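You operate a simulated robot arm through the tools that you are given. There is no shell and no other tool. Be economical: measure what you need, move in short steps, check, and stop when the job is done.

You run a simulated two-armed robot. Do the job below in one go: nothing can be reset, and whatever is moved stays where it is left.

TASK
Pick up the bottle labelled "water" from the bottom shelf of the binder shelf with one hand, pass it to the other hand and put it on the top of the blue counter. Set down upright: bottle.

The check looks at the end state, three seconds after you hand in, the way a careful person would. Anything else that was tipped, shoved, dropped, spilled or broken makes it a failure.

THE ROBOT
Two 7-joint arms with two-finger parallel grippers on one trunk, on a base that drives. Base frame: it is fixed to the floor where the robot stands at the start and does not move with it; the origin is under the middle of the robot, x ahead of it, y to its left, z up. Units: m, degrees, N and s.
The left shoulder is at the start at [0.06, 0.147, 0.468], the right one opposite. With the tool pointing down near the work surface each hand reaches from about 0.1 to 0.72 m from the robot's upright axis, wherever it stands, measured 20 degrees to its own side. Places, roughly: top of the blue counter [0, 2.9, 1]. Payload 3.43 kg a hand.
The TCP of each hand is the grasp point between the finger pads, 0.03 m short of the fingertips. In the tool frame z runs along the fingers and y along their closing line. The gripper opens to 0.094 m. The fingers are 0.028 m wide and 0.01 m thick; the gripper's body (0.05 by 0.096 m) begins 0.055 m behind the TCP.
Orientation is that of the tool frame in the base frame, as a unit quaternion [x, y, z, w]. With the fingers straight down and closing along the base's y, the tool's x points along the base's -x, its y along +y and its z along -z.

THE INTERFACE
- The arms move only by the tool servo_tool. It takes "left_plan", "right_plan" or both (then of equal length, played together; a hand with none holds still); each is a list of rows, each a list of 7 numbers: the shift along the tool's x, y, z in units of 40 mm (1.0 is 40 mm), then the turn, a rotation vector about the tool's x, y, z in units of 5 degrees (1.0 is 5 degrees), then the finger opening in m, from 0 to 0.094. In form: [[tx, ty, tz, ax, ay, az, fingers], ...]. A call has 1 to 20 rows; each row shifts and turns the commanded pose from where the row before left it, along the tool's axes as they then stand. A call with a number of a shift or a turn outside -1 to 1 is refused whole. Rows are played at 5 a second. More than 0.05 m and 8.6 degrees between two rows, or a gripper value outside its range, and nothing of the call is played. Where a pose cannot be reached the arm comes as near as it can. A force on the tool above 40 N (or 10 N above the force at the start of the call, whichever is more), or a blocked arm, ends the call early, and 0.2 s more pass. Each finger travels about 0.072 m/s and halts on what it meets, pressing with about 43 N; the grip force reading is that of the motor and also rises with nothing between the fingers. The clock runs only during rows and for 0.2 s after the last one: add rows that do not move to give the fingers time. It gives the time, the measured TCP pose, the force on the tool (base axes), the opening and the grip force at its end, in the units of the frame above (readings bear some noise), with the torque about the TCP (base axes, N m) and any sound that the robot's microphone picked up, and new pictures: "pictures" is both (left out), scene, wrist or none (wrist: the cameras of the hands that moved).
- Cameras (640 x 400 px; columns grow to the right, rows downward): "scene" is now at [0.0546, 0.0057, 1.0932]; the picture's right is [0.07, -1.00, 0.00], its down [-0.66, -0.04, -0.75] and it looks along [0.75, 0.05, -0.66] (base axes); focal length 289 px, centre (320, 200). "left" rides on the left gripper at [0.076, -0.014, -0.103] in its tool frame; the picture's right is [0.18, 0.98, 0.00], its down [-0.75, 0.14, -0.64] and it looks along [-0.63, 0.12, 0.77] (tool axes); focal length 243 px, centre (320, 200). "right" rides on the right gripper at [0.076, 0.014, -0.103] in its tool frame; the picture's right is [-0.18, 0.98, 0.00], its down [-0.75, -0.14, -0.64] and it looks along [-0.63, -0.12, 0.77] (tool axes); focal length 243 px, centre (320, 200). There is no depth. A picture from a camera that has moved, and an enlarged one, comes with that camera's place and axes in the base frame and with its lens.
- raise_lower(by): slides the trunk up (or, below 0, down) by that many m; the arms and the scene camera ride with it, the base frame stays. It gives what a move gives, with no picture.
- drive_base(legs): drives the robot by 1 to 6 legs, each [ahead, left, turn to the left] in m, m and degrees, along the robot's own axes; the way and the turn of a leg run together, so that a leg with both is an arc; at most 1.5 m and 180 degrees a leg. The arms and the cameras ride along, it lands a little off, and it stops where it bumps. It gives what a move gives, and a new picture of the scene camera.
- turn_head(pan, tilt): turns the head with the scene camera to pan (to the left, within 86 degrees either way) and tilt (down, from -29 to 69), counted from straight ahead of the robot. It gives what a move gives, and a new picture of the scene camera.
- enlarge(camera, box): a new picture of the part [left, top, right, bottom] of that camera's present view, enlarged. The clock stands still meanwhile.
- job_done(): hands the job in; it is judged then, once.

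Go step by step. Nothing tells you exact positions but the pictures and the camera data: compare them with the known pose of the tool, close in by small moves and look again before you grip or let go. The budget is 120 turns and 260 pictures, counting those below and the enlarged ones. Unless the task says otherwise, let go and move clear before handing in, and close with one line.

The tools are called by a JSON object that holds its "api" and its "payload". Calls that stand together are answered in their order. servo_tool: Moves the arms, as the interface text tells. Its arguments: {"type":"object","properties":{"left_plan":{"type":"array","items":{"type":"array","items":{"type":"number"}}},"right_plan":{"type":"array","items":{"type":"array","items":{"type":"number"}}},"pictures":{"type":"string","enum":["both","scene","wrist","none"]}},"required":[]} The other tools are called the same way: raise_lower (by) slides the trunk up or down; drive_base (legs) drives the base; turn_head (pan, tilt) turns the head that bears the scene camera; enlarge (camera, box) takes an enlarged picture of a part of a camera's view; job_done () hands the job in.

At the start:

```text
time_s: 0.0
left_tool_pos: [0.3348, 0.1805, 0.8329]
left_orientation: [0.001, 1.0, 0.0, 0.0]
left_ft_force: [-0.5, -0.6, 0.3]
left_torque: [-0.01, 0.0, 0.01]
left_finger_gap: 0.0941
left_grasp_force: 0.2
right_tool_pos: [0.375, -0.0582, 0.7978]
right_orientation: [0.0, 1.0, 0.0, 0.001]
right_ft_force: [0.2, 0.0, -0.6]
right_torque: [-0.01, -0.01, 0.0]
right_finger_gap: 0.0942
right_grasp_force: 0.0
trunk travel left (down, up): [-0.175, 0.075]
robot x, y, heading: [0.0002, -0.0003, -0.2]
head pan, tilt: [3.8, 41.2]
```

scene: 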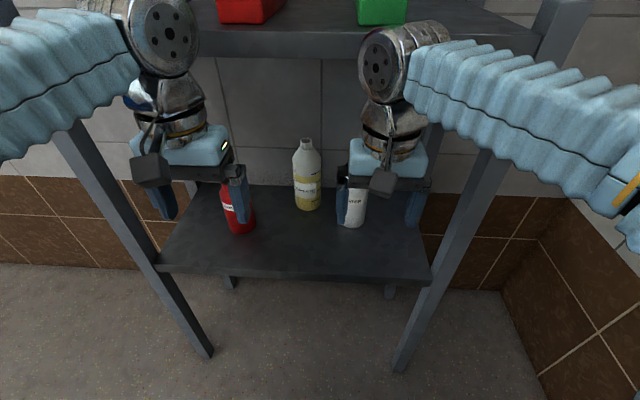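
right: 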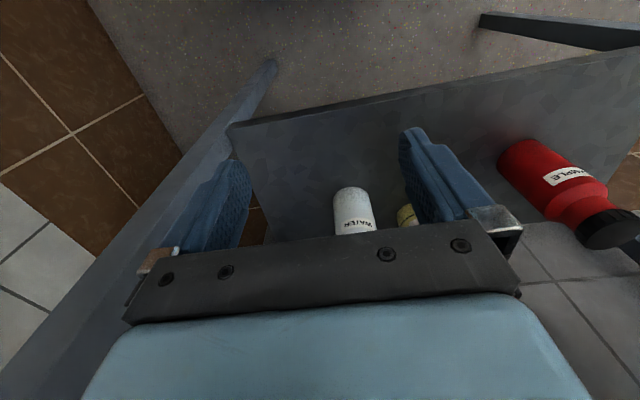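
left: 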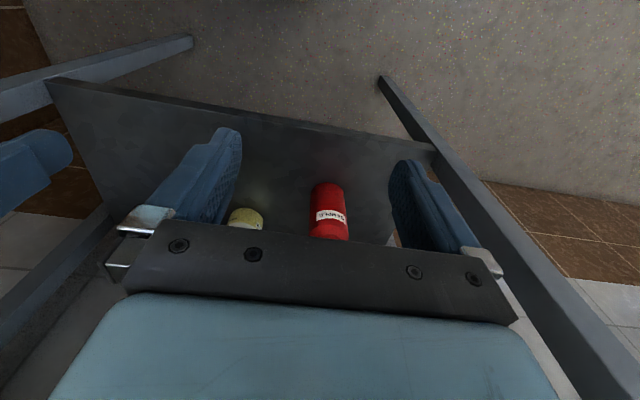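

I see three bottles on the lower shelf: a red one, a yellowish one, and a white one that reads "WATER" in the right wrist view. I'll enlarge to confirm and measure.

{"api": "enlarge", "payload": {"camera": "scene", "box": [200, 120, 440, 270]}}

{"api": "enlarge", "payload": {"camera": "right", "box": [240, 100, 480, 250]}}

```text
2.67 times, centred on (320, 195) of scene
camera zoom: at [0.0546, 0.0057, 1.0932], right [0.07, -1.0, 0.0], down [-0.66, -0.04, -0.75], along [0.75, 0.05, -0.66], focal length 772 px, centre (320, 213)
```

zoom: 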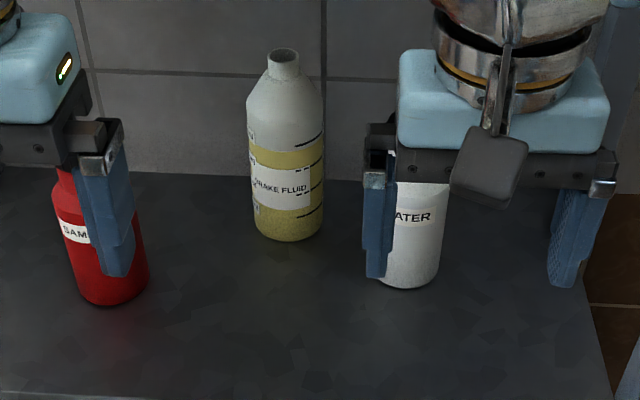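

```text
2.67 times, centred on (360, 175) of right
camera zoom: at [0.2988, -0.0447, 0.8999], right [0.18, 0.98, 0.0], down [0.75, -0.14, 0.64], along [0.63, -0.12, -0.77], focal length 647 px, centre (213, 267)
```

zoom: 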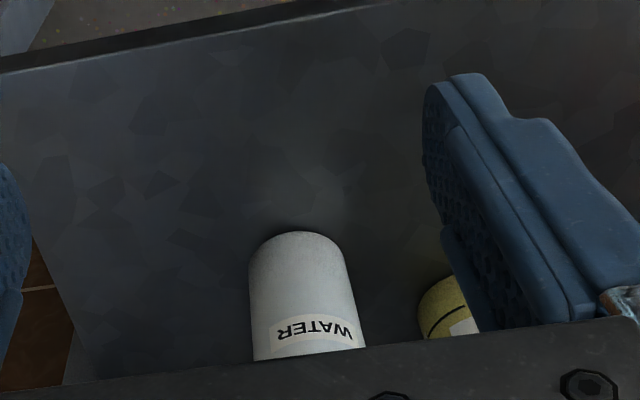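

The white bottle "WATER" stands at about [0.57, -0.04], on a shelf at z≈0.57, and the upper shelf is near z≈1.0. I'll back off a little, then tilt the right tool to about 40° below horizontal.

{"api": "drive_base", "payload": {"legs": [[-0.2, 0, 0]]}}

{"api": "servo_tool", "payload": {"right_plan": [[0, 0, 0, 0, -1, 0, 0.094], [0, 0, 0, 0, -1, 0, 0.094], [0, 0, 0, 0, -1, 0, 0.094], [0, 0, 0, 0, -1, 0, 0.094], [0, 0, 0, 0, -1, 0, 0.094], [0, 0, 0, 0, -1, 0, 0.094], [0, 0, 0, 0, -1, 0, 0.094], [0, 0, 0, 0, -1, 0, 0.094], [0, 0, 0, 0, -1, 0, 0.094], [0, 0, 0, 0, -1, 0, 0.094], [0, 0, 0, 0, 0, 0, 0.094]], "left_plan": [[0, 1, 0, 0, 0, 0, 0.094], [0, 1, 0, 0, 0, 0, 0.094], [0, 1, 0, 0, 0, 0, 0.094], [0, 0, 0, 0, 0, 0, 0.094], [0, 0, 0, 0, 0, 0, 0.094], [0, 0, 0, 0, 0, 0, 0.094], [0, 0, 0, 0, 0, 0, 0.094], [0, 0, 0, 0, 0, 0, 0.094], [0, 0, 0, 0, 0, 0, 0.094], [0, 0, 0, 0, 0, 0, 0.094], [0, 0, 0, 0, 0, 0, 0.094]]}}

```text
time_s: 1.6
left_tool_pos: [0.1355, 0.1817, 0.831]
left_orientation: [0.0, 1.0, 0.001, 0.0]
left_ft_force: [-0.5, -0.3, 1.2]
left_torque: [-0.01, 0.02, 0.0]
left_finger_gap: 0.094
left_grasp_force: 0.1
right_tool_pos: [0.1777, -0.0593, 0.7981]
right_orientation: [0.0, 1.0, 0.0, 0.0]
right_ft_force: [0.4, -0.6, 0.3]
right_torque: [0.03, 0.01, 0.02]
right_finger_gap: 0.094
right_grasp_force: 0.0
trunk travel left (down, up): [-0.175, 0.075]
robot x, y, heading: [-0.1994, -0.0001, -0.0]
head pan, tilt: [3.8, 41.2]
camera scene: at [-0.1443, 0.0057, 1.0932], right [0.07, -1.0, 0.0], down [-0.66, -0.04, -0.75], along [0.75, 0.05, -0.66], focal length 289 px, centre (320, 200)
```

scene: 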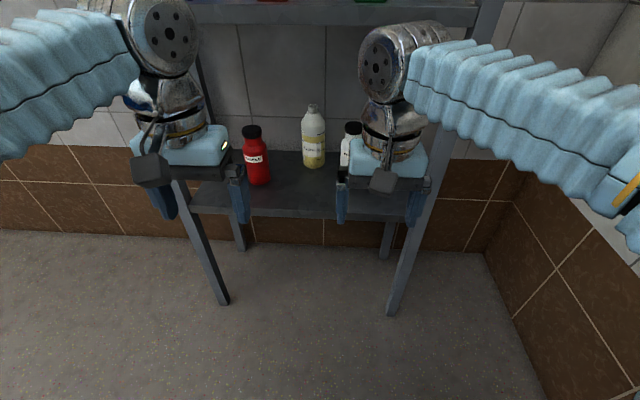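

```text
time_s: 4.0
left_tool_pos: [0.1356, 0.302, 0.8321]
left_orientation: [0.0, 1.0, 0.001, -0.001]
left_ft_force: [0.1, 0.2, -0.1]
left_torque: [0.01, -0.01, 0.01]
left_finger_gap: 0.094
left_grasp_force: 0.0
right_tool_pos: [0.1777, -0.058, 0.7973]
right_orientation: [0.0, 0.906, 0.001, 0.424]
right_ft_force: [-0.2, 0.2, 0.2]
right_torque: [0.01, -0.01, 0.01]
right_finger_gap: 0.0938
right_grasp_force: 0.0
trunk travel left (down, up): [-0.175, 0.075]
robot x, y, heading: [-0.1983, 0.0019, 0.1]
head pan, tilt: [3.8, 41.2]
camera scene: at [-0.1445, 0.0057, 1.0932], right [0.07, -1.0, 0.0], down [-0.66, -0.04, -0.75], along [0.75, 0.05, -0.66], focal length 289 px, centre (320, 200)
camera right: at [0.0482, -0.0446, 0.8047], right [0.12, 0.98, 0.14], down [-0.01, -0.14, 0.99], along [0.99, -0.12, -0.01], focal length 243 px, centre (320, 200)
camera left: at [0.0598, 0.2868, 0.9368], right [-0.18, 0.98, 0.0], down [0.75, 0.14, 0.64], along [0.63, 0.12, -0.77], focal length 243 px, centre (320, 200)
```

scene: 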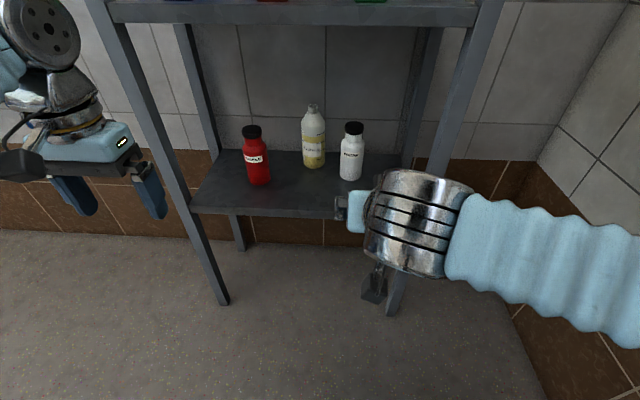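
right: 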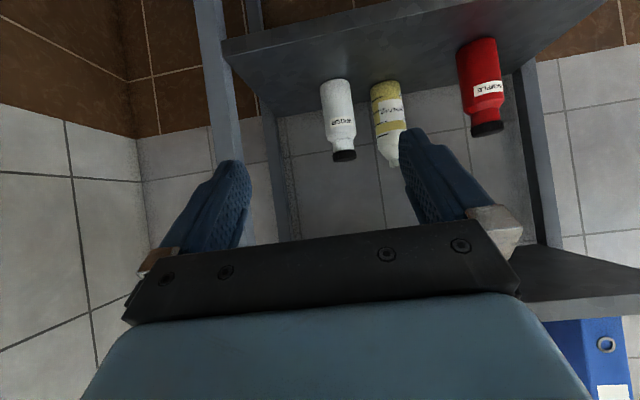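
left: 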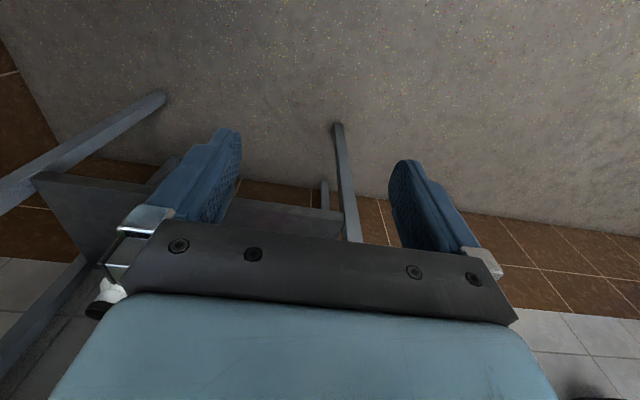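

Both cameras now see the capped water bottle clearly. I'll enlarge both to triangulate it.

{"api": "enlarge", "payload": {"camera": "right", "box": [280, 60, 440, 160]}}

{"api": "enlarge", "payload": {"camera": "scene", "box": [240, 100, 400, 200]}}

```text
4.00 times, centred on (360, 110) of right
camera zoom: at [0.0482, -0.0446, 0.8047], right [0.12, 0.98, 0.14], down [-0.01, -0.14, 0.99], along [0.99, -0.12, -0.01], focal length 970 px, centre (160, 560)
```

zoom: 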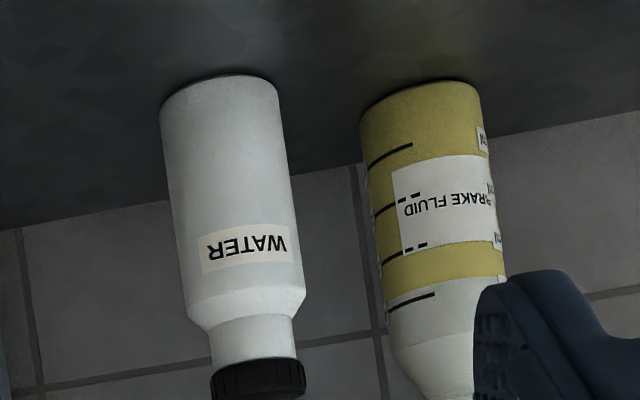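

```text
4.00 times, centred on (320, 150) of scene
camera zoom: at [-0.1445, 0.0057, 1.0932], right [0.07, -1.0, 0.0], down [-0.66, -0.04, -0.75], along [0.75, 0.05, -0.66], focal length 1158 px, centre (320, 400)
```

zoom: 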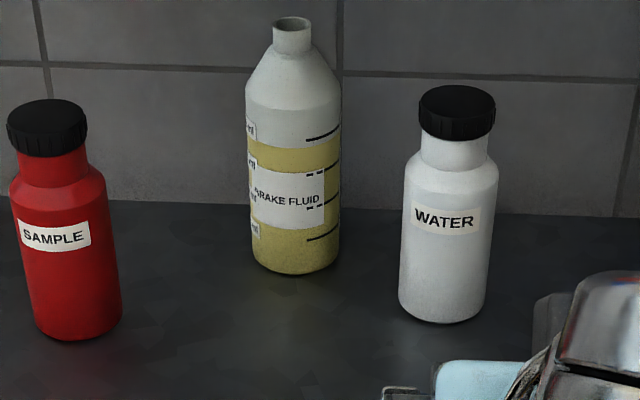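

Water bottle axis is about [0.61, -0.04], shelf top z≈0.545, body diameter ~0.068, height ~0.167, with the shelf's front edge at x≈0.42 and legs at y≈-0.2 and 0.4. I'll shift the base left so the right arm reaches straight in, pull the left hand back, and lower the right hand in front of the shelf.

{"api": "servo_tool", "payload": {"left_plan": [[1, 0, 0, 0, 0, 0, 0.094], [1, 0, 0, 0, 0, 0, 0.094], [0, 0, 0, 0, 0, 0, 0.094]], "pictures": "none"}}

{"api": "drive_base", "payload": {"legs": [[0, 0.12, 0], [0.17, 0, 0]]}}

```text
time_s: 4.8
left_tool_pos: [0.0572, 0.2991, 0.8307]
left_orientation: [0.0, 1.0, 0.001, 0.0]
left_ft_force: [-0.6, -0.1, 0.4]
left_torque: [-0.02, 0.02, -0.01]
left_finger_gap: 0.0938
left_grasp_force: 0.1
right_tool_pos: [0.1781, -0.0598, 0.7981]
right_orientation: [0.001, 0.906, -0.001, 0.424]
right_ft_force: [-0.1, -0.5, 0.4]
right_torque: [-0.01, 0.02, 0.01]
right_finger_gap: 0.094
right_grasp_force: 0.0
trunk travel left (down, up): [-0.175, 0.075]
robot x, y, heading: [-0.201, 0.0006, -0.0]
head pan, tilt: [3.8, 41.2]
```

```text
time_s: 7.1
left_tool_pos: [0.2276, 0.4169, 0.8315]
left_orientation: [0.0, 1.0, 0.0, 0.0]
left_ft_force: [0.7, -0.7, 0.1]
left_torque: [0.01, 0.01, 0.01]
left_finger_gap: 0.094
left_grasp_force: 0.0
right_tool_pos: [0.346, 0.0601, 0.7982]
right_orientation: [0.0, 0.906, 0.0, 0.424]
right_ft_force: [-0.2, -0.1, 0.1]
right_torque: [-0.03, 0.0, -0.01]
right_finger_gap: 0.0939
right_grasp_force: 0.0
trunk travel left (down, up): [-0.175, 0.075]
robot x, y, heading: [-0.0308, 0.1196, -0.1]
head pan, tilt: [3.8, 41.2]
camera scene: at [0.0244, 0.1251, 1.0932], right [0.06, -1.0, 0.0], down [-0.66, -0.04, -0.75], along [0.75, 0.05, -0.66], focal length 289 px, centre (320, 200)
```

scene: 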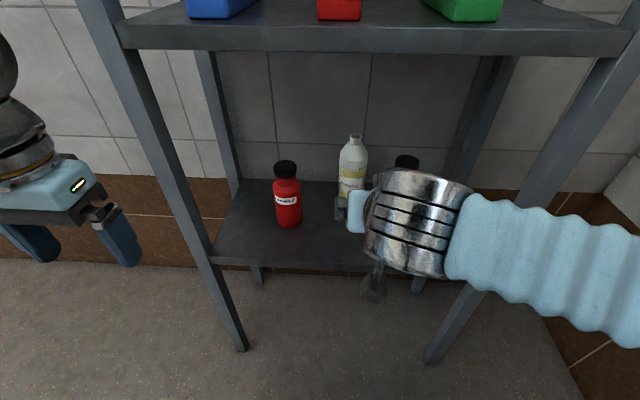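

Lowering the right hand to z≈0.61 and y≈-0.04, still in front of the shelf.

{"api": "servo_tool", "payload": {"right_plan": [[0.6, -0.42, 0.508, 0, 0, 0, 0.094], [0.6, -0.42, 0.508, 0, 0, 0, 0.094], [0.6, -0.42, 0.508, 0, 0, 0, 0.094], [0.6, -0.42, 0.508, 0, 0, 0, 0.094], [0.6, -0.42, 0.508, 0, 0, 0, 0.094], [0.6, -0.42, 0.508, 0, 0, 0, 0.094], [0, 0, 0, 0, 0, 0, 0.094]]}}

```text
time_s: 8.7
left_tool_pos: [0.2266, 0.4168, 0.8302]
left_orientation: [0.001, 1.0, 0.0, 0.0]
left_ft_force: [-0.5, 0.4, -0.1]
left_torque: [-0.05, 0.03, -0.02]
left_finger_gap: 0.0941
left_grasp_force: 0.0
right_tool_pos: [0.3848, -0.0284, 0.6464]
right_orientation: [0.0, 0.906, 0.001, 0.422]
right_ft_force: [-0.9, 0.6, 0.8]
right_torque: [-0.01, 0.03, -0.03]
right_finger_gap: 0.0939
right_grasp_force: 0.0
right hand out of reach, approached as far as the arm can: row 4, 5, 6
trunk travel left (down, up): [-0.175, 0.075]
robot x, y, heading: [-0.0289, 0.1195, -0.1]
head pan, tilt: [3.8, 41.2]
camera scene: at [0.0245, 0.1251, 1.0932], right [0.06, -1.0, 0.0], down [-0.66, -0.04, -0.75], along [0.75, 0.05, -0.66], focal length 289 px, centre (320, 200)
camera right: at [0.2565, -0.0133, 0.6535], right [0.12, 0.98, 0.14], down [-0.01, -0.14, 0.99], along [0.99, -0.12, -0.01], focal length 243 px, centre (320, 200)
```

scene: 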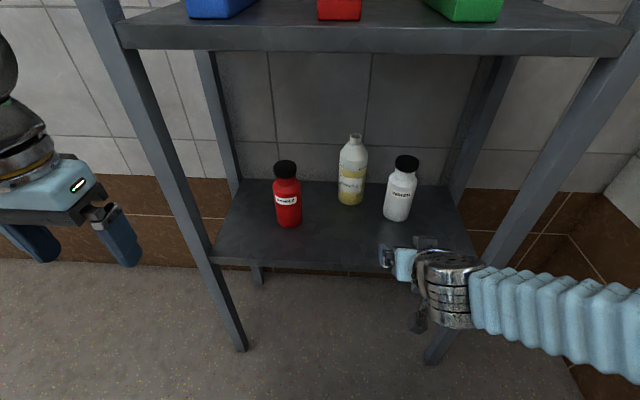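
right: 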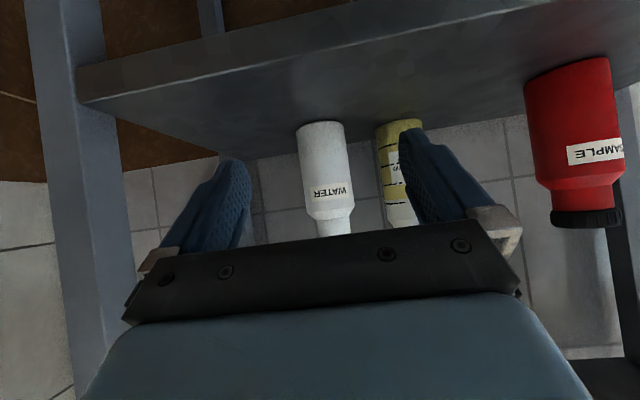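

The low pose was out of reach, so I'll lower the trunk. The bottle estimate holds: axis ≈ [0.606, -0.037], shelf z≈0.547.

{"api": "raise_lower", "payload": {"by": -0.05}}

{"api": "servo_tool", "payload": {"right_plan": [[0, -0.22, 0, 0, 0, 0, 0.094], [-0.48, 0, 0.57, 0, 0, 0, 0.094], [-0.48, 0, 0.57, 0, 0, 0, 0.094], [0, 0, 0, 0, 0, 0, 0.094]]}}

```text
time_s: 9.6
left_tool_pos: [0.2258, 0.4182, 0.7806]
left_orientation: [0.001, 1.0, 0.0, 0.0]
left_ft_force: [0.2, -0.3, -0.2]
left_torque: [-0.01, 0.04, 0.01]
left_finger_gap: 0.0939
left_grasp_force: 0.1
right_tool_pos: [0.385, -0.0276, 0.5977]
right_orientation: [0.002, 0.906, -0.001, 0.423]
right_ft_force: [-0.2, 0.0, -0.5]
right_torque: [0.02, -0.01, 0.03]
right_finger_gap: 0.0942
right_grasp_force: 0.1
trunk travel left (down, up): [-0.125, 0.125]
robot x, y, heading: [-0.0322, 0.1205, -0.0]
head pan, tilt: [3.8, 41.2]
```

```text
time_s: 10.6
left_tool_pos: [0.227, 0.4184, 0.7806]
left_orientation: [0.001, 1.0, 0.0, 0.0]
left_ft_force: [0.1, 0.0, -0.2]
left_torque: [0.03, -0.03, 0.0]
left_finger_gap: 0.0939
left_grasp_force: 0.0
right_tool_pos: [0.4453, -0.036, 0.5973]
right_orientation: [0.001, 0.907, 0.0, 0.422]
right_ft_force: [-0.6, -0.8, 0.5]
right_torque: [0.0, 0.0, -0.04]
right_finger_gap: 0.0941
right_grasp_force: 0.1
trunk travel left (down, up): [-0.125, 0.125]
robot x, y, heading: [-0.0305, 0.1167, -0.2]
head pan, tilt: [3.8, 41.2]
camera scene: at [0.0245, 0.1251, 1.0432], right [0.06, -1.0, 0.0], down [-0.66, -0.04, -0.75], along [0.75, 0.05, -0.66], focal length 289 px, centre (320, 200)
camera right: at [0.3163, -0.0217, 0.6034], right [0.12, 0.98, 0.14], down [-0.01, -0.14, 0.99], along [0.99, -0.12, -0.01], focal length 243 px, centre (320, 200)
```

scene: 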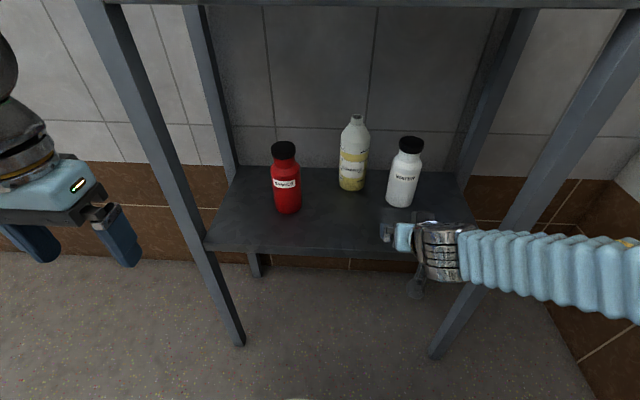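
right: 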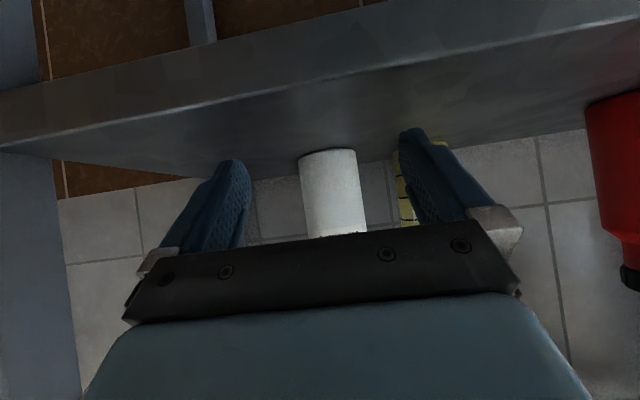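

The forearm runs parallel to the shelf and would hit the right leg. I'll back the base by 0.16 and extend the arm so that the forearm points more forward.

{"api": "drive_base", "payload": {"legs": [[-0.16, 0, 0]]}}

{"api": "servo_tool", "payload": {"right_plan": [[-0.6, 0, 0.72, 0, 0, 0, 0.094], [-0.6, 0, 0.72, 0, 0, 0, 0.094], [-0.6, 0, 0.72, 0, 0, 0, 0.094], [-0.6, 0, 0.72, 0, 0, 0, 0.094], [0, 0, 0, 0, 0, 0, 0.094]]}}

```text
time_s: 12.0
left_tool_pos: [0.0638, 0.4182, 0.7805]
left_orientation: [0.0, 1.0, 0.0, 0.001]
left_ft_force: [0.3, -0.1, 1.1]
left_torque: [0.01, 0.04, -0.01]
left_finger_gap: 0.094
left_grasp_force: 0.1
right_tool_pos: [0.2814, -0.0356, 0.5966]
right_orientation: [0.001, 0.906, -0.001, 0.423]
right_ft_force: [-1.3, 0.3, -0.8]
right_torque: [0.03, 0.0, 0.04]
right_finger_gap: 0.094
right_grasp_force: 0.0
trunk travel left (down, up): [-0.125, 0.125]
robot x, y, heading: [-0.1928, 0.1197, -0.4]
head pan, tilt: [3.8, 41.2]
camera scene: at [-0.1387, 0.1255, 1.0432], right [0.06, -1.0, 0.0], down [-0.66, -0.04, -0.75], along [0.75, 0.05, -0.66], focal length 289 px, centre (320, 200)
```

scene: 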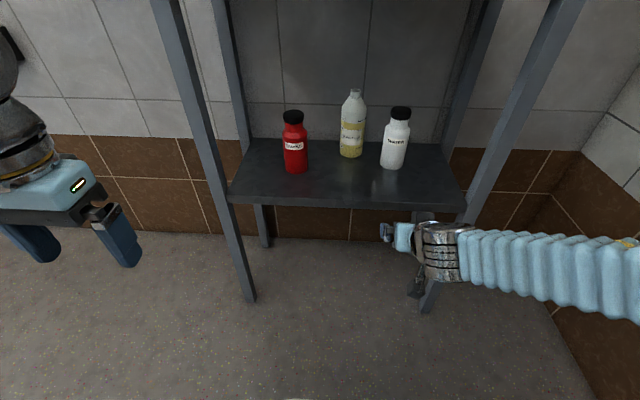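

```text
time_s: 13.2
left_tool_pos: [0.0633, 0.4195, 0.7808]
left_orientation: [0.001, 1.0, 0.0, 0.0]
left_ft_force: [0.8, 0.9, -0.1]
left_torque: [0.01, -0.02, -0.01]
left_finger_gap: 0.0939
left_grasp_force: 0.1
right_tool_pos: [0.4308, -0.0356, 0.5965]
right_orientation: [0.001, 0.906, -0.001, 0.423]
right_ft_force: [-0.2, -0.3, -0.9]
right_torque: [0.02, -0.01, -0.02]
right_finger_gap: 0.0938
right_grasp_force: 0.0
trunk travel left (down, up): [-0.125, 0.125]
robot x, y, heading: [-0.1965, 0.1195, -0.1]
head pan, tilt: [3.8, 41.2]
camera scene: at [-0.1387, 0.1255, 1.0432], right [0.06, -1.0, 0.0], down [-0.66, -0.04, -0.75], along [0.75, 0.05, -0.66], focal length 289 px, centre (320, 200)
camera right: at [0.3024, -0.0213, 0.6024], right [0.12, 0.98, 0.14], down [-0.01, -0.14, 0.99], along [0.99, -0.12, -0.01], focal length 243 px, centre (320, 200)
```

scene: 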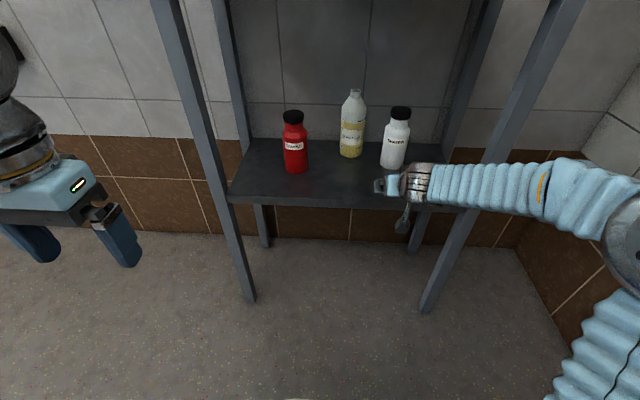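
right: 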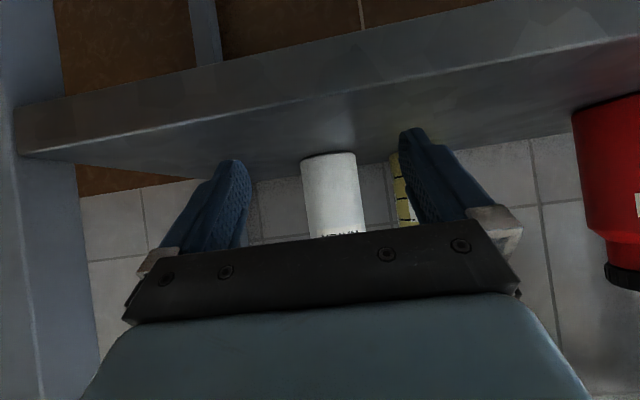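

I'll extend a little and look: as the arm straightens, the forearm should swing clear of the leg.

{"api": "servo_tool", "payload": {"right_plan": [[-0.4, 0, 0.48, 0, 0, 0, 0.094], [-0.4, 0, 0.48, 0, 0, 0, 0.094], [0, 0, 0, 0, 0, 0, 0.094]], "pictures": "scene"}}

{"api": "turn_head", "payload": {"pan": -25, "tilt": 41}}

```text
time_s: 14.0
left_tool_pos: [0.0641, 0.4196, 0.781]
left_orientation: [0.001, 1.0, 0.001, 0.001]
left_ft_force: [-0.4, -0.4, 0.0]
left_torque: [0.0, 0.03, 0.01]
left_finger_gap: 0.094
left_grasp_force: 0.1
right_tool_pos: [0.4831, -0.037, 0.5957]
right_orientation: [0.0, 0.906, 0.0, 0.423]
right_ft_force: [0.1, -0.4, -0.2]
right_torque: [-0.03, 0.03, 0.03]
right_finger_gap: 0.0937
right_grasp_force: 0.0
trunk travel left (down, up): [-0.125, 0.125]
robot x, y, heading: [-0.1982, 0.1202, -0.2]
head pan, tilt: [3.8, 41.2]
camera scene: at [-0.1387, 0.1255, 1.0432], right [0.06, -1.0, 0.0], down [-0.66, -0.04, -0.75], along [0.75, 0.05, -0.66], focal length 289 px, centre (320, 200)
```

scene: 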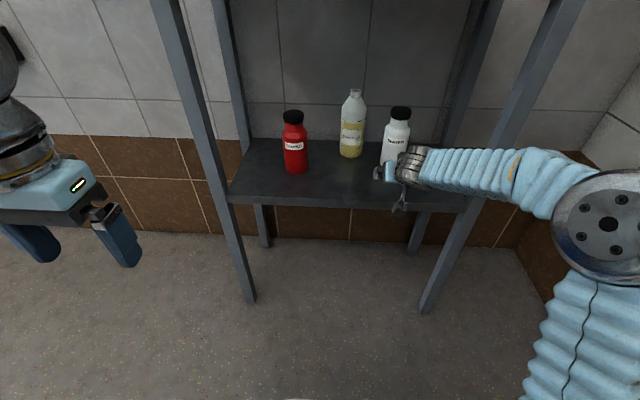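

```text
time_s: 15.0
left_tool_pos: [0.0641, 0.4202, 0.781]
left_orientation: [0.0, 1.0, 0.0, 0.001]
left_ft_force: [0.2, 0.1, 0.4]
left_torque: [0.02, 0.05, 0.01]
left_finger_gap: 0.0937
left_grasp_force: 0.1
right_tool_pos: [0.483, -0.0362, 0.5959]
right_orientation: [-0.001, 0.906, 0.001, 0.423]
right_ft_force: [-0.2, 0.5, -0.6]
right_torque: [0.06, 0.01, -0.01]
right_finger_gap: 0.0938
right_grasp_force: 0.0
trunk travel left (down, up): [-0.125, 0.125]
robot x, y, heading: [-0.1905, 0.1185, -0.2]
head pan, tilt: [-25.0, 41.0]
camera scene: at [-0.1463, 0.0844, 1.0434], right [-0.42, -0.91, 0.0], down [-0.59, 0.28, -0.75], along [0.68, -0.32, -0.66], focal length 289 px, centre (320, 200)
```

scene: 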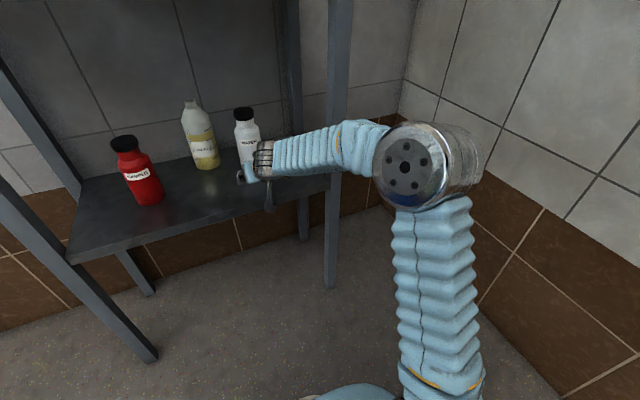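

The forearm slopes from a high, rearward elbow, so it clears the leg. I'll advance 0.05 and check alignment before straddling the bottle.

{"api": "servo_tool", "payload": {"right_plan": [[-0.4, 0, 0.48, 0, 0, 0, 0.094], [-0.4, 0, 0.48, 0, 0, 0, 0.094], [0, 0, 0, 0, 0, 0, 0.094]]}}

{"api": "enlarge", "payload": {"camera": "scene", "box": [160, 80, 320, 180]}}

```text
time_s: 15.8
left_tool_pos: [0.064, 0.4186, 0.7811]
left_orientation: [0.002, 1.0, 0.0, 0.0]
left_ft_force: [-0.9, -0.7, 0.4]
left_torque: [-0.02, 0.02, 0.04]
left_finger_gap: 0.0939
left_grasp_force: 0.0
right_tool_pos: [0.5325, -0.0357, 0.595]
right_orientation: [0.001, 0.906, 0.0, 0.422]
right_ft_force: [-0.1, 0.4, 0.0]
right_torque: [0.03, -0.01, -0.03]
right_finger_gap: 0.0943
right_grasp_force: 0.1
trunk travel left (down, up): [-0.125, 0.125]
robot x, y, heading: [-0.1968, 0.1214, -0.2]
head pan, tilt: [-25.0, 41.0]
camera scene: at [-0.1463, 0.0843, 1.0434], right [-0.42, -0.91, 0.0], down [-0.59, 0.28, -0.75], along [0.68, -0.32, -0.66], focal length 289 px, centre (320, 200)
camera right: at [0.404, -0.022, 0.6022], right [0.12, 0.98, 0.14], down [-0.01, -0.14, 0.99], along [0.99, -0.12, -0.01], focal length 243 px, centre (320, 200)
```

scene: 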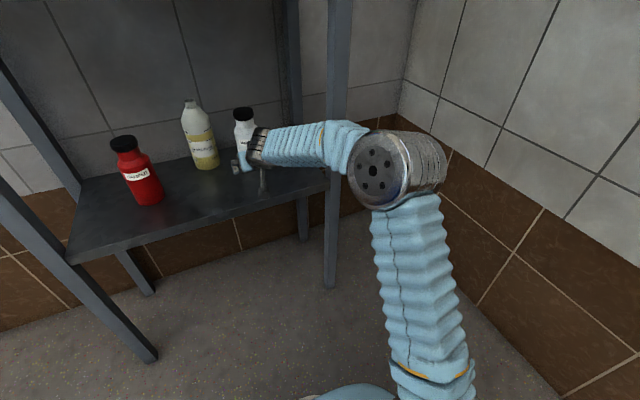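
right: 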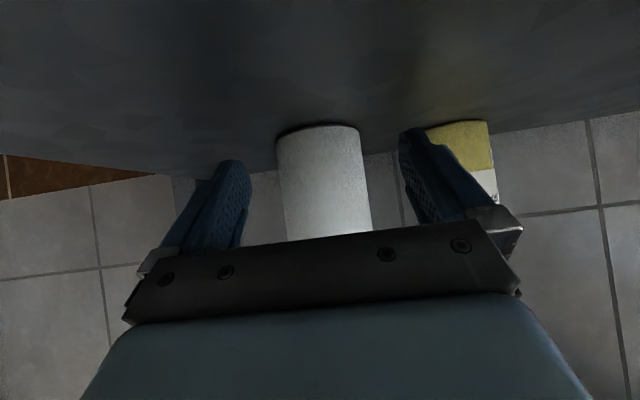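

```text
4.00 times, centred on (240, 130) of scene
camera zoom: at [-0.1463, 0.0843, 1.0434], right [-0.42, -0.91, 0.0], down [-0.59, 0.28, -0.75], along [0.68, -0.32, -0.66], focal length 1158 px, centre (640, 480)
```

zoom: 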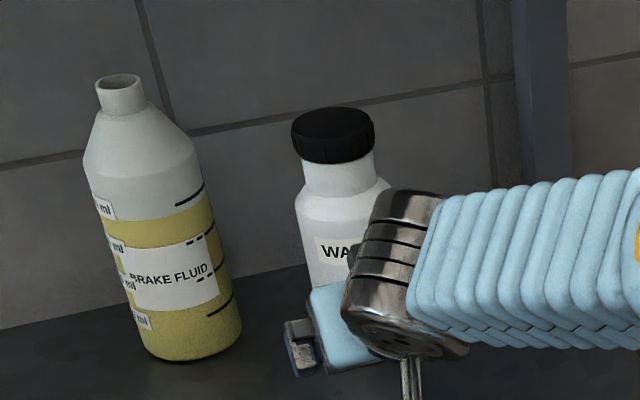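

Aligned in y (bottle -0.035, tool -0.036). I'll advance 0.065 to straddle it.

{"api": "servo_tool", "payload": {"right_plan": [[-0.35, 0, 0.415, 0, 0, 0, 0.094], [-0.35, 0, 0.415, 0, 0, 0, 0.094], [-0.35, 0, 0.415, 0, 0, 0, 0.094], [0, 0, 0, 0, 0, 0, 0.094]]}}

```text
time_s: 16.8
left_tool_pos: [0.0627, 0.4186, 0.7807]
left_orientation: [0.001, 1.0, 0.0, 0.0]
left_ft_force: [1.1, 0.0, -0.8]
left_torque: [0.01, 0.0, 0.0]
left_finger_gap: 0.0938
left_grasp_force: 0.0
right_tool_pos: [0.5956, -0.0369, 0.5961]
right_orientation: [0.001, 0.907, -0.001, 0.422]
right_ft_force: [-0.8, 0.6, -0.2]
right_torque: [0.0, -0.04, 0.01]
right_finger_gap: 0.0941
right_grasp_force: 0.0
trunk travel left (down, up): [-0.125, 0.125]
robot x, y, heading: [-0.1959, 0.1186, 0.1]
head pan, tilt: [-25.0, 41.0]
camera scene: at [-0.1464, 0.0843, 1.0434], right [-0.42, -0.91, 0.0], down [-0.59, 0.28, -0.75], along [0.68, -0.32, -0.66], focal length 289 px, centre (320, 200)
camera right: at [0.4681, -0.0228, 0.6028], right [0.12, 0.98, 0.14], down [-0.01, -0.14, 0.99], along [0.99, -0.12, -0.01], focal length 243 px, centre (320, 200)
```

scene: 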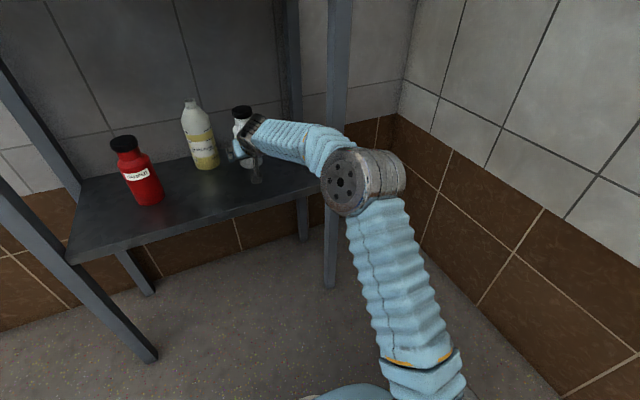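
right: 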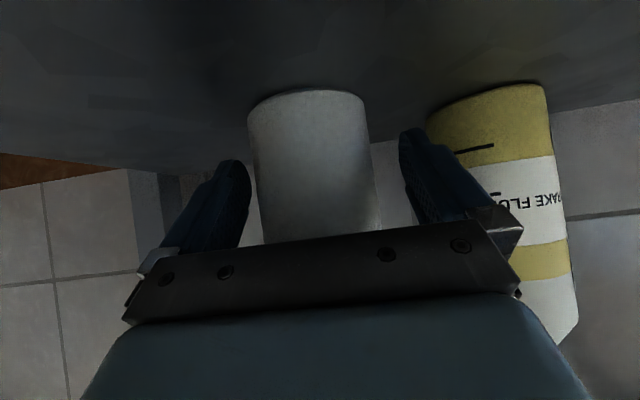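

The bottle sits between the fingers, roughly at the TCP. Closing the right gripper.

{"api": "servo_tool", "payload": {"right_plan": [[0, 0, 0, 0, 0, 0, 0.08], [0, 0, 0, 0, 0, 0, 0.07], [0, 0, 0, 0, 0, 0, 0.06], [0, 0, 0, 0, 0, 0, 0.05], [0, 0, 0, 0, 0, 0, 0.05], [0, 0, 0, 0, 0, 0, 0.05]]}}

```text
time_s: 18.2
left_tool_pos: [0.0635, 0.418, 0.7804]
left_orientation: [0.001, 1.0, 0.0, 0.001]
left_ft_force: [0.0, 0.1, -0.1]
left_torque: [0.03, 0.0, 0.0]
left_finger_gap: 0.0941
left_grasp_force: 0.1
right_tool_pos: [0.5979, -0.0375, 0.597]
right_orientation: [0.001, 0.906, -0.001, 0.423]
right_ft_force: [0.1, -0.5, 0.4]
right_torque: [-0.06, -0.03, 0.01]
right_finger_gap: 0.0701
right_grasp_force: 43.2
trunk travel left (down, up): [-0.125, 0.125]
robot x, y, heading: [-0.1948, 0.1201, -0.1]
head pan, tilt: [-25.0, 41.0]
camera scene: at [-0.1463, 0.0843, 1.0434], right [-0.42, -0.91, 0.0], down [-0.59, 0.28, -0.75], along [0.68, -0.32, -0.66], focal length 289 px, centre (320, 200)
camera right: at [0.468, -0.0228, 0.6028], right [0.12, 0.98, 0.14], down [-0.01, -0.14, 0.99], along [0.99, -0.12, -0.01], focal length 243 px, centre (320, 200)
```

scene: 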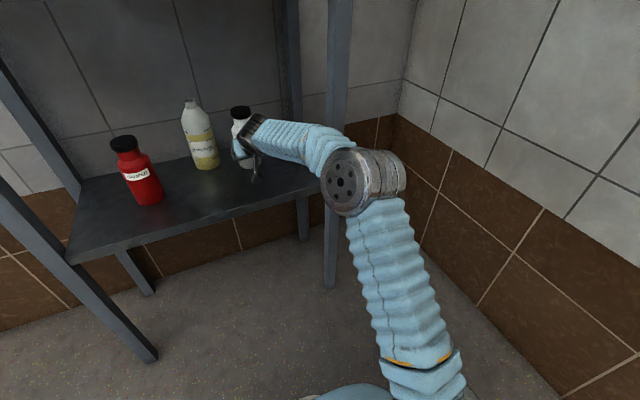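
right: 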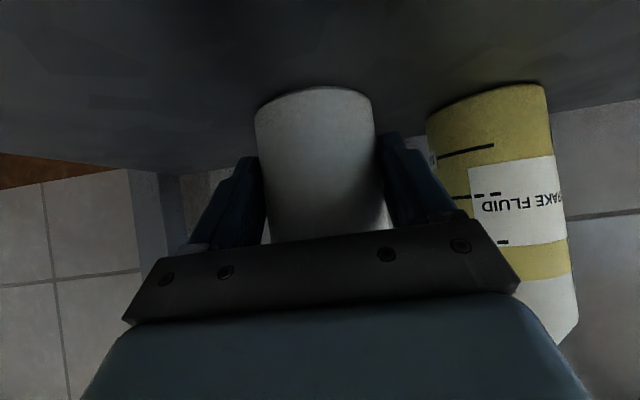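

Gripped at 0.070 m. I'll lift with the trunk by 0.04, then back the base straight out of the shelf.

{"api": "raise_lower", "payload": {"by": 0.04}}

{"api": "drive_base", "payload": {"legs": [[-0.5, 0, 0]]}}

```text
time_s: 19.0
left_tool_pos: [0.0629, 0.4192, 0.8214]
left_orientation: [0.001, 1.0, 0.0, 0.001]
left_ft_force: [-0.2, -0.7, -0.2]
left_torque: [0.03, -0.02, 0.03]
left_finger_gap: 0.0942
left_grasp_force: 0.1
right_tool_pos: [0.5965, -0.0372, 0.6346]
right_orientation: [0.0, 0.906, 0.0, 0.423]
right_ft_force: [0.0, 0.0, -2.5]
right_torque: [-0.03, 0.05, 0.02]
right_finger_gap: 0.0701
right_grasp_force: 43.1
trunk travel left (down, up): [-0.165, 0.085]
robot x, y, heading: [-0.1929, 0.1193, -0.0]
head pan, tilt: [-25.0, 41.0]
```

```text
time_s: 21.9
left_tool_pos: [-0.4312, 0.4191, 0.8216]
left_orientation: [0.001, 1.0, 0.0, 0.0]
left_ft_force: [0.1, 0.7, -0.1]
left_torque: [0.0, 0.0, -0.01]
left_finger_gap: 0.0941
left_grasp_force: 0.1
right_tool_pos: [0.1027, -0.0366, 0.6352]
right_orientation: [0.001, 0.906, 0.0, 0.423]
right_ft_force: [0.1, -0.1, -1.7]
right_torque: [0.02, 0.04, 0.0]
right_finger_gap: 0.0699
right_grasp_force: 43.4
trunk travel left (down, up): [-0.165, 0.085]
robot x, y, heading: [-0.6887, 0.1227, -0.1]
head pan, tilt: [-25.0, 41.0]
camera scene: at [-0.6402, 0.0852, 1.0834], right [-0.42, -0.91, 0.0], down [-0.59, 0.28, -0.75], along [0.68, -0.32, -0.66], focal length 289 px, centre (320, 200)
```

scene: 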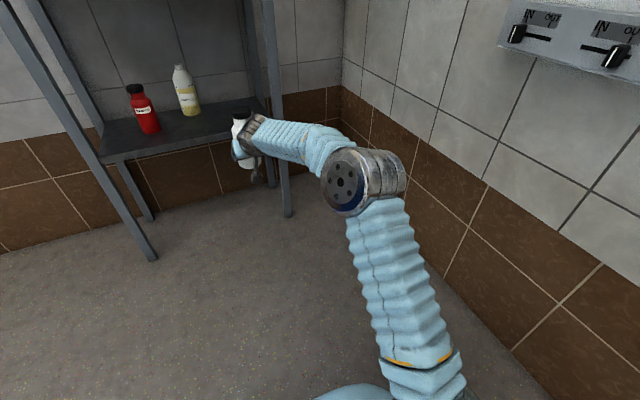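

The bottle is out of the shelf and the others are untouched. I'll look left for the blue counter and what surrounds it.

{"api": "turn_head", "payload": {"pan": 80, "tilt": 15}}

{"api": "turn_head", "payload": {"pan": 35, "tilt": 20}}

```text
time_s: 23.7
left_tool_pos: [-0.4312, 0.4202, 0.8209]
left_orientation: [0.001, 1.0, 0.0, 0.0]
left_ft_force: [-0.5, 0.2, 0.6]
left_torque: [-0.01, -0.01, -0.02]
left_finger_gap: 0.094
left_grasp_force: 0.0
right_tool_pos: [0.1022, -0.0358, 0.6356]
right_orientation: [0.0, 0.906, 0.0, 0.423]
right_ft_force: [0.1, 1.2, -1.8]
right_torque: [0.02, 0.06, -0.02]
right_finger_gap: 0.07
right_grasp_force: 42.9
trunk travel left (down, up): [-0.165, 0.085]
robot x, y, heading: [-0.6853, 0.119, -0.3]
head pan, tilt: [80.0, 15.0]
camera scene: at [-0.7002, 0.2129, 1.1244], right [0.98, -0.18, 0.0], down [-0.05, -0.25, -0.97], along [0.17, 0.95, -0.26], focal length 289 px, centre (320, 200)
```

scene: 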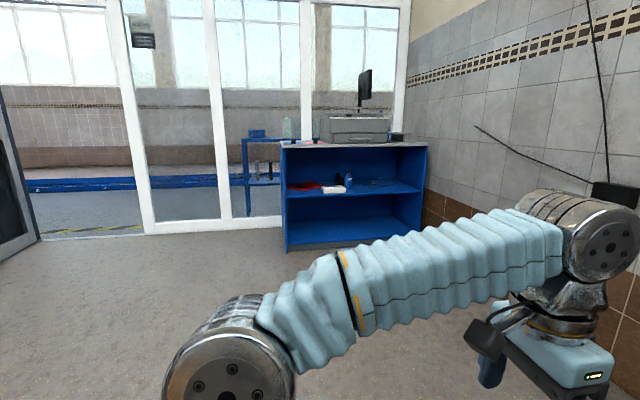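

```text
time_s: 24.9
left_tool_pos: [-0.4305, 0.4189, 0.8213]
left_orientation: [0.001, 1.0, 0.0, 0.0]
left_ft_force: [-0.8, 0.6, 0.4]
left_torque: [0.01, 0.02, 0.01]
left_finger_gap: 0.0939
left_grasp_force: 0.1
right_tool_pos: [0.1028, -0.0369, 0.6364]
right_orientation: [0.001, 0.907, 0.0, 0.422]
right_ft_force: [-0.7, -0.4, -1.8]
right_torque: [-0.01, 0.01, 0.01]
right_finger_gap: 0.0697
right_grasp_force: 43.4
trunk travel left (down, up): [-0.165, 0.085]
robot x, y, heading: [-0.6921, 0.1187, -0.3]
head pan, tilt: [35.0, 20.0]
camera scene: at [-0.6403, 0.1743, 1.1163], right [0.57, -0.82, 0.0], down [-0.28, -0.2, -0.94], along [0.77, 0.54, -0.34], focal length 289 px, centre (320, 200)
```

scene: 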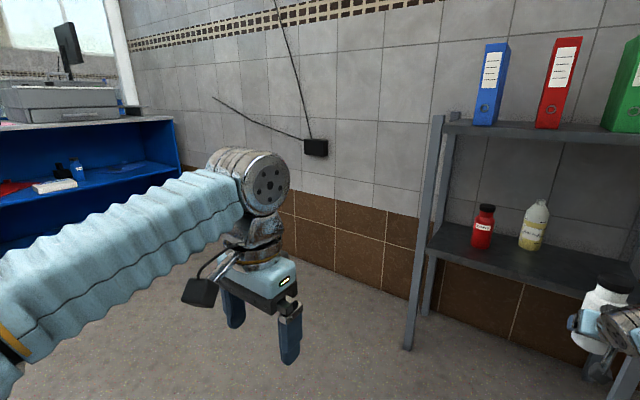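

The counter (blue, open shelves, a machine on top) lies to the left with clear floor between. I'll do the handover here: first bring the right hand in, up, and yaw it 55° toward the left.

{"api": "turn_head", "payload": {"pan": 0, "tilt": 35}}

{"api": "servo_tool", "payload": {"right_plan": [[0.217, 0, -0.906, 0, 0, 0, 0.05], [0.217, 0, -0.906, 0, 0, 0, 0.05], [0.217, 0, -0.906, 0, 0, 0, 0.05], [0.217, 0, -0.906, 0, 0, 0, 0.05], [0.217, 0, -0.906, 0, 0, 0, 0.05], [0.217, 0, -0.906, 0, 0, 0, 0.05], [0.217, 0, -0.906, 0, 0, 0, 0.05], [0.217, 0, -0.906, 0, 0, 0, 0.05], [0.217, 0, -0.906, 0, 0, 0, 0.05], [0, 0, 0, -0.766, 0, -0.643, 0.05], [0, 0, 0, -0.766, 0, -0.643, 0.05], [0, 0, 0, -0.766, 0, -0.643, 0.05], [0, 0, 0, -0.766, 0, -0.643, 0.05], [0, 0, 0, -0.766, 0, -0.643, 0.05], [0, 0, 0, -0.766, 0, -0.643, 0.05], [0, 0, 0, -0.766, 0, -0.643, 0.05], [0, 0, 0, -0.766, 0, -0.643, 0.05], [0, 0, 0, -0.766, 0, -0.643, 0.05], [0, 0, 0, -0.766, 0, -0.643, 0.05], [0, 0, 0, -0.766, 0, -0.643, 0.05]], "pictures": "scene"}}

```text
time_s: 25.9
left_tool_pos: [-0.4304, 0.421, 0.8214]
left_orientation: [0.001, 1.0, 0.001, 0.0]
left_ft_force: [0.1, -0.1, -0.8]
left_torque: [0.02, -0.01, -0.02]
left_finger_gap: 0.094
left_grasp_force: 0.1
right_tool_pos: [0.1021, -0.0356, 0.6363]
right_orientation: [0.0, 0.906, 0.0, 0.423]
right_ft_force: [-1.1, 0.1, -1.8]
right_torque: [-0.03, 0.01, -0.01]
right_finger_gap: 0.0698
right_grasp_force: 43.2
trunk travel left (down, up): [-0.165, 0.085]
robot x, y, heading: [-0.6888, 0.1221, -0.1]
head pan, tilt: [0.0, 35.0]
camera scene: at [-0.6286, 0.1209, 1.0925], right [0.0, -1.0, 0.0], down [-0.57, 0.0, -0.82], along [0.82, 0.0, -0.57], focal length 289 px, centre (320, 200)
```

scene: 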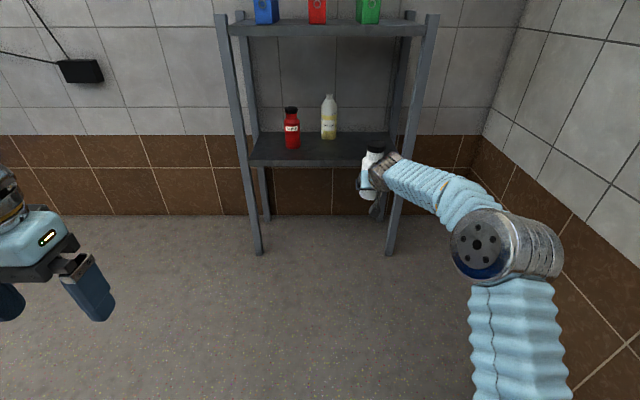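

```text
time_s: 30.1
left_tool_pos: [-0.43, 0.4198, 0.8222]
left_orientation: [0.001, 1.0, 0.0, 0.0]
left_ft_force: [1.0, 0.2, 0.4]
left_torque: [0.0, 0.01, 0.01]
left_finger_gap: 0.0941
left_grasp_force: 0.2
right_tool_pos: [-0.1971, -0.0369, 0.7854]
right_orientation: [-0.418, 0.804, 0.195, 0.374]
right_ft_force: [-0.4, 0.6, -1.6]
right_torque: [-0.06, 0.0, 0.03]
right_finger_gap: 0.0697
right_grasp_force: 42.9
trunk travel left (down, up): [-0.165, 0.085]
robot x, y, heading: [-0.6903, 0.1196, 0.0]
head pan, tilt: [0.0, 35.0]
camera scene: at [-0.6287, 0.1208, 1.0924], right [0.0, -1.0, 0.0], down [-0.57, 0.0, -0.82], along [0.82, 0.0, -0.57], focal length 289 px, centre (320, 200)
```

scene: 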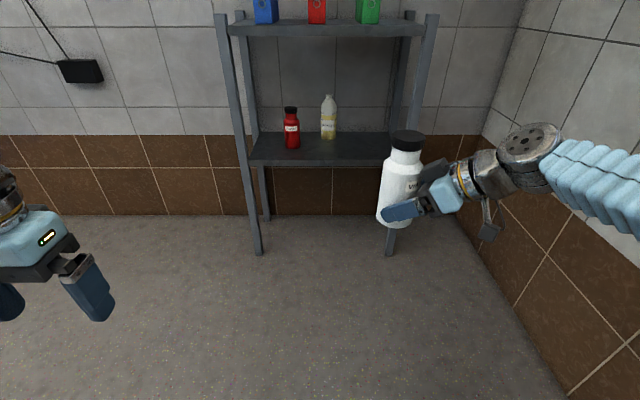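

The bottle hangs upright in the right hand. I'll yaw the right hand 25° more so the two hands can oppose each other, and pitch the left tool up to 20° below horizontal.

{"api": "servo_tool", "payload": {"left_plan": [[-0.95, 0, 0, 0, 0, 0, 0.094], [-0.95, 0, 0, 0, 0, 0, 0.094], [-0.95, 0, 0, 0, 0, 0, 0.094], [-0.95, 0, 0, 0, 0, 0, 0.094], [-0.95, 0, 0, 0, 0, 0, 0.094], [0, 0, 0, 0, -1, 0, 0.094], [0, 0, 0, 0, -1, 0, 0.094], [0, 0, 0, 0, -1, 0, 0.094], [0, 0, 0, 0, -1, 0, 0.094], [0, 0, 0, 0, -1, 0, 0.094], [0, 0, 0, 0, -1, 0, 0.094], [0, 0, 0, 0, -1, 0, 0.094], [0, 0, 0, 0, -1, 0, 0.094], [0, 0, 0, 0, -1, 0, 0.094], [0, 0, 0, 0, -1, 0, 0.094], [0, 0, 0, 0, -1, 0, 0.094], [0, 0, 0, 0, -1, 0, 0.094], [0, 0, 0, 0, -1, 0, 0.094], [0, 0, 0, 0, -1, 0, 0.094], [0, 0, 0, 0, 0, 0, 0.094]], "pictures": "none"}}

{"api": "servo_tool", "payload": {"left_plan": [[0, 0, 0, 0.94, 0, 0.342, 0.094], [0, 0, 0, 0.94, 0, 0.342, 0.094], [0, 0, 0, 0.94, 0, 0.342, 0.094], [0, 0, 0, 0.94, 0, 0.342, 0.094], [0, 0, 0, 0.94, 0, 0.342, 0.094], [0, 0, 0, 0.94, 0, 0.342, 0.094], [0, 0, 0, 0.94, 0, 0.342, 0.094], [0, 0, 0, 0.94, 0, 0.342, 0.094]], "right_plan": [[0, 0, 0, -0.766, 0, -0.643, 0.05], [0, 0, 0, -0.766, 0, -0.643, 0.05], [0, 0, 0, -0.766, 0, -0.643, 0.05], [0, 0, 0, -0.766, 0, -0.643, 0.05], [0, 0, 0, -0.766, 0, -0.643, 0.05], [0, 0, 0, 0, 0, 0, 0.05], [0, 0, 0, 0, 0, 0, 0.05], [0, 0, 0, 0, 0, 0, 0.05]], "pictures": "scene"}}

```text
time_s: 34.3
left_tool_pos: [-0.24, 0.4193, 0.8222]
left_orientation: [0.001, 0.819, -0.001, 0.574]
left_ft_force: [1.1, -0.3, -0.1]
left_torque: [-0.01, 0.02, 0.03]
left_finger_gap: 0.0938
left_grasp_force: 0.1
right_tool_pos: [-0.1974, -0.0353, 0.7857]
right_orientation: [-0.418, 0.805, 0.195, 0.374]
right_ft_force: [-0.4, 0.2, -1.2]
right_torque: [-0.03, 0.02, 0.0]
right_finger_gap: 0.0695
right_grasp_force: 42.7
trunk travel left (down, up): [-0.165, 0.085]
robot x, y, heading: [-0.6885, 0.122, -0.1]
head pan, tilt: [0.0, 35.0]
```

```text
time_s: 36.1
left_tool_pos: [-0.241, 0.4196, 0.8211]
left_orientation: [0.282, 0.769, -0.198, 0.538]
left_ft_force: [-0.1, 0.2, 0.6]
left_torque: [-0.03, 0.02, -0.01]
left_finger_gap: 0.0936
left_grasp_force: 0.1
right_tool_pos: [-0.1972, -0.0359, 0.7863]
right_orientation: [-0.582, 0.695, 0.272, 0.323]
right_ft_force: [0.1, -1.4, -1.9]
right_torque: [-0.02, 0.0, 0.03]
right_finger_gap: 0.0695
right_grasp_force: 43.5
trunk travel left (down, up): [-0.165, 0.085]
robot x, y, heading: [-0.6905, 0.1177, -0.3]
head pan, tilt: [0.0, 35.0]
camera scene: at [-0.6287, 0.1208, 1.0925], right [0.0, -1.0, 0.0], down [-0.57, 0.0, -0.82], along [0.82, 0.0, -0.57], focal length 289 px, centre (320, 200)
```

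scene: 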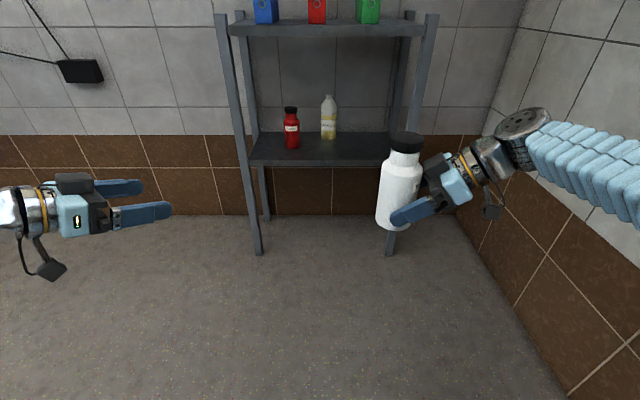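

Right hand yaw is 80° now. I'll yaw the left to -90° and bring it to a pre-approach 0.14 m left of the bottle, at its upper body height.

{"api": "servo_tool", "payload": {"left_plan": [[0, 0, 0, 0.94, 0, 0.342, 0.094], [0, 0, 0, 0.94, 0, 0.342, 0.094], [0, 0, 0, 0.94, 0, 0.342, 0.094], [0, 0, 0, 0.94, 0, 0.342, 0.094], [0, 0, 0, 0.94, 0, 0.342, 0.094], [0, 0, 0, 0.94, 0, 0.342, 0.094], [0, 0, 0, 0.94, 0, 0.342, 0.094], [0, 0, 0, 0.94, 0, 0.342, 0.094], [0, 0, 0, 0.94, 0, 0.342, 0.094], [0, 0, 0, 0.94, 0, 0.342, 0.094], [-0.397, 0.141, 0.82, 0, 0, 0, 0.094], [-0.397, 0.141, 0.82, 0, 0, 0, 0.094], [-0.397, 0.141, 0.82, 0, 0, 0, 0.094], [-0.397, 0.141, 0.82, 0, 0, 0, 0.094], [-0.397, 0.141, 0.82, 0, 0, 0, 0.094], [-0.397, 0.141, 0.82, 0, 0, 0, 0.094], [-0.397, 0.141, 0.82, 0, 0, 0, 0.094], [-0.397, 0.141, 0.82, 0, 0, 0, 0.094], [0, 0, 0, 0, 0, 0, 0.094]]}}

```text
time_s: 40.1
left_tool_pos: [-0.2062, 0.2002, 0.8447]
left_orientation: [0.58, 0.579, -0.406, 0.405]
left_ft_force: [0.0, -0.9, 0.7]
left_torque: [-0.02, 0.01, -0.03]
left_finger_gap: 0.094
left_grasp_force: 0.2
left hand out of reach, approached as far as the arm can: row 17, 18
right_tool_pos: [-0.1978, -0.0361, 0.7866]
right_orientation: [-0.581, 0.695, 0.272, 0.324]
right_ft_force: [0.8, 0.5, -1.5]
right_torque: [-0.04, 0.02, 0.04]
right_finger_gap: 0.0692
right_grasp_force: 42.5
trunk travel left (down, up): [-0.165, 0.085]
robot x, y, heading: [-0.6876, 0.1235, 0.0]
head pan, tilt: [0.0, 35.0]
camera scene: at [-0.6286, 0.1208, 1.0924], right [0.0, -1.0, 0.0], down [-0.57, 0.0, -0.82], along [0.82, 0.0, -0.57], focal length 289 px, centre (320, 200)
camera left: at [-0.2203, 0.3219, 0.8086], right [0.98, 0.06, -0.17], down [0.14, 0.35, 0.93], along [0.12, -0.94, 0.33], focal length 243 px, centre (320, 200)
```

scene: 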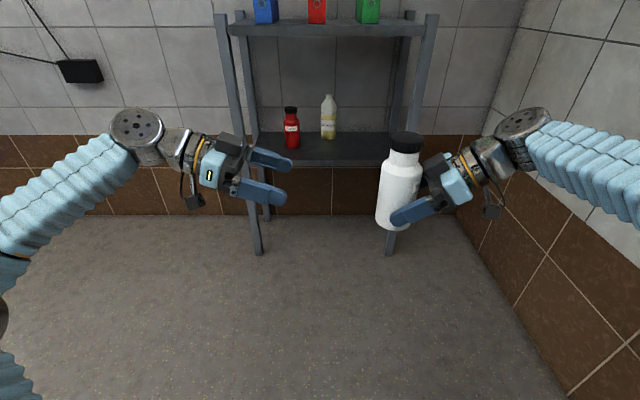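
left: 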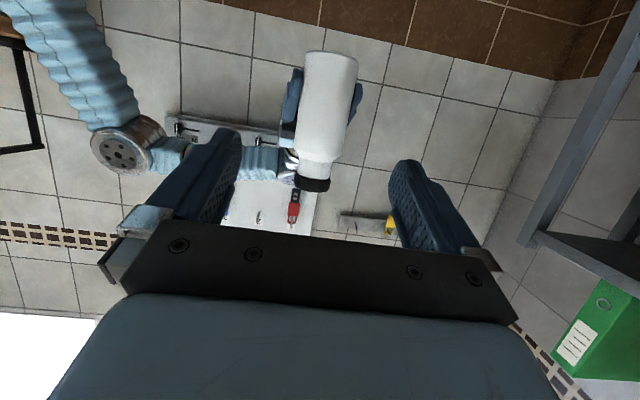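

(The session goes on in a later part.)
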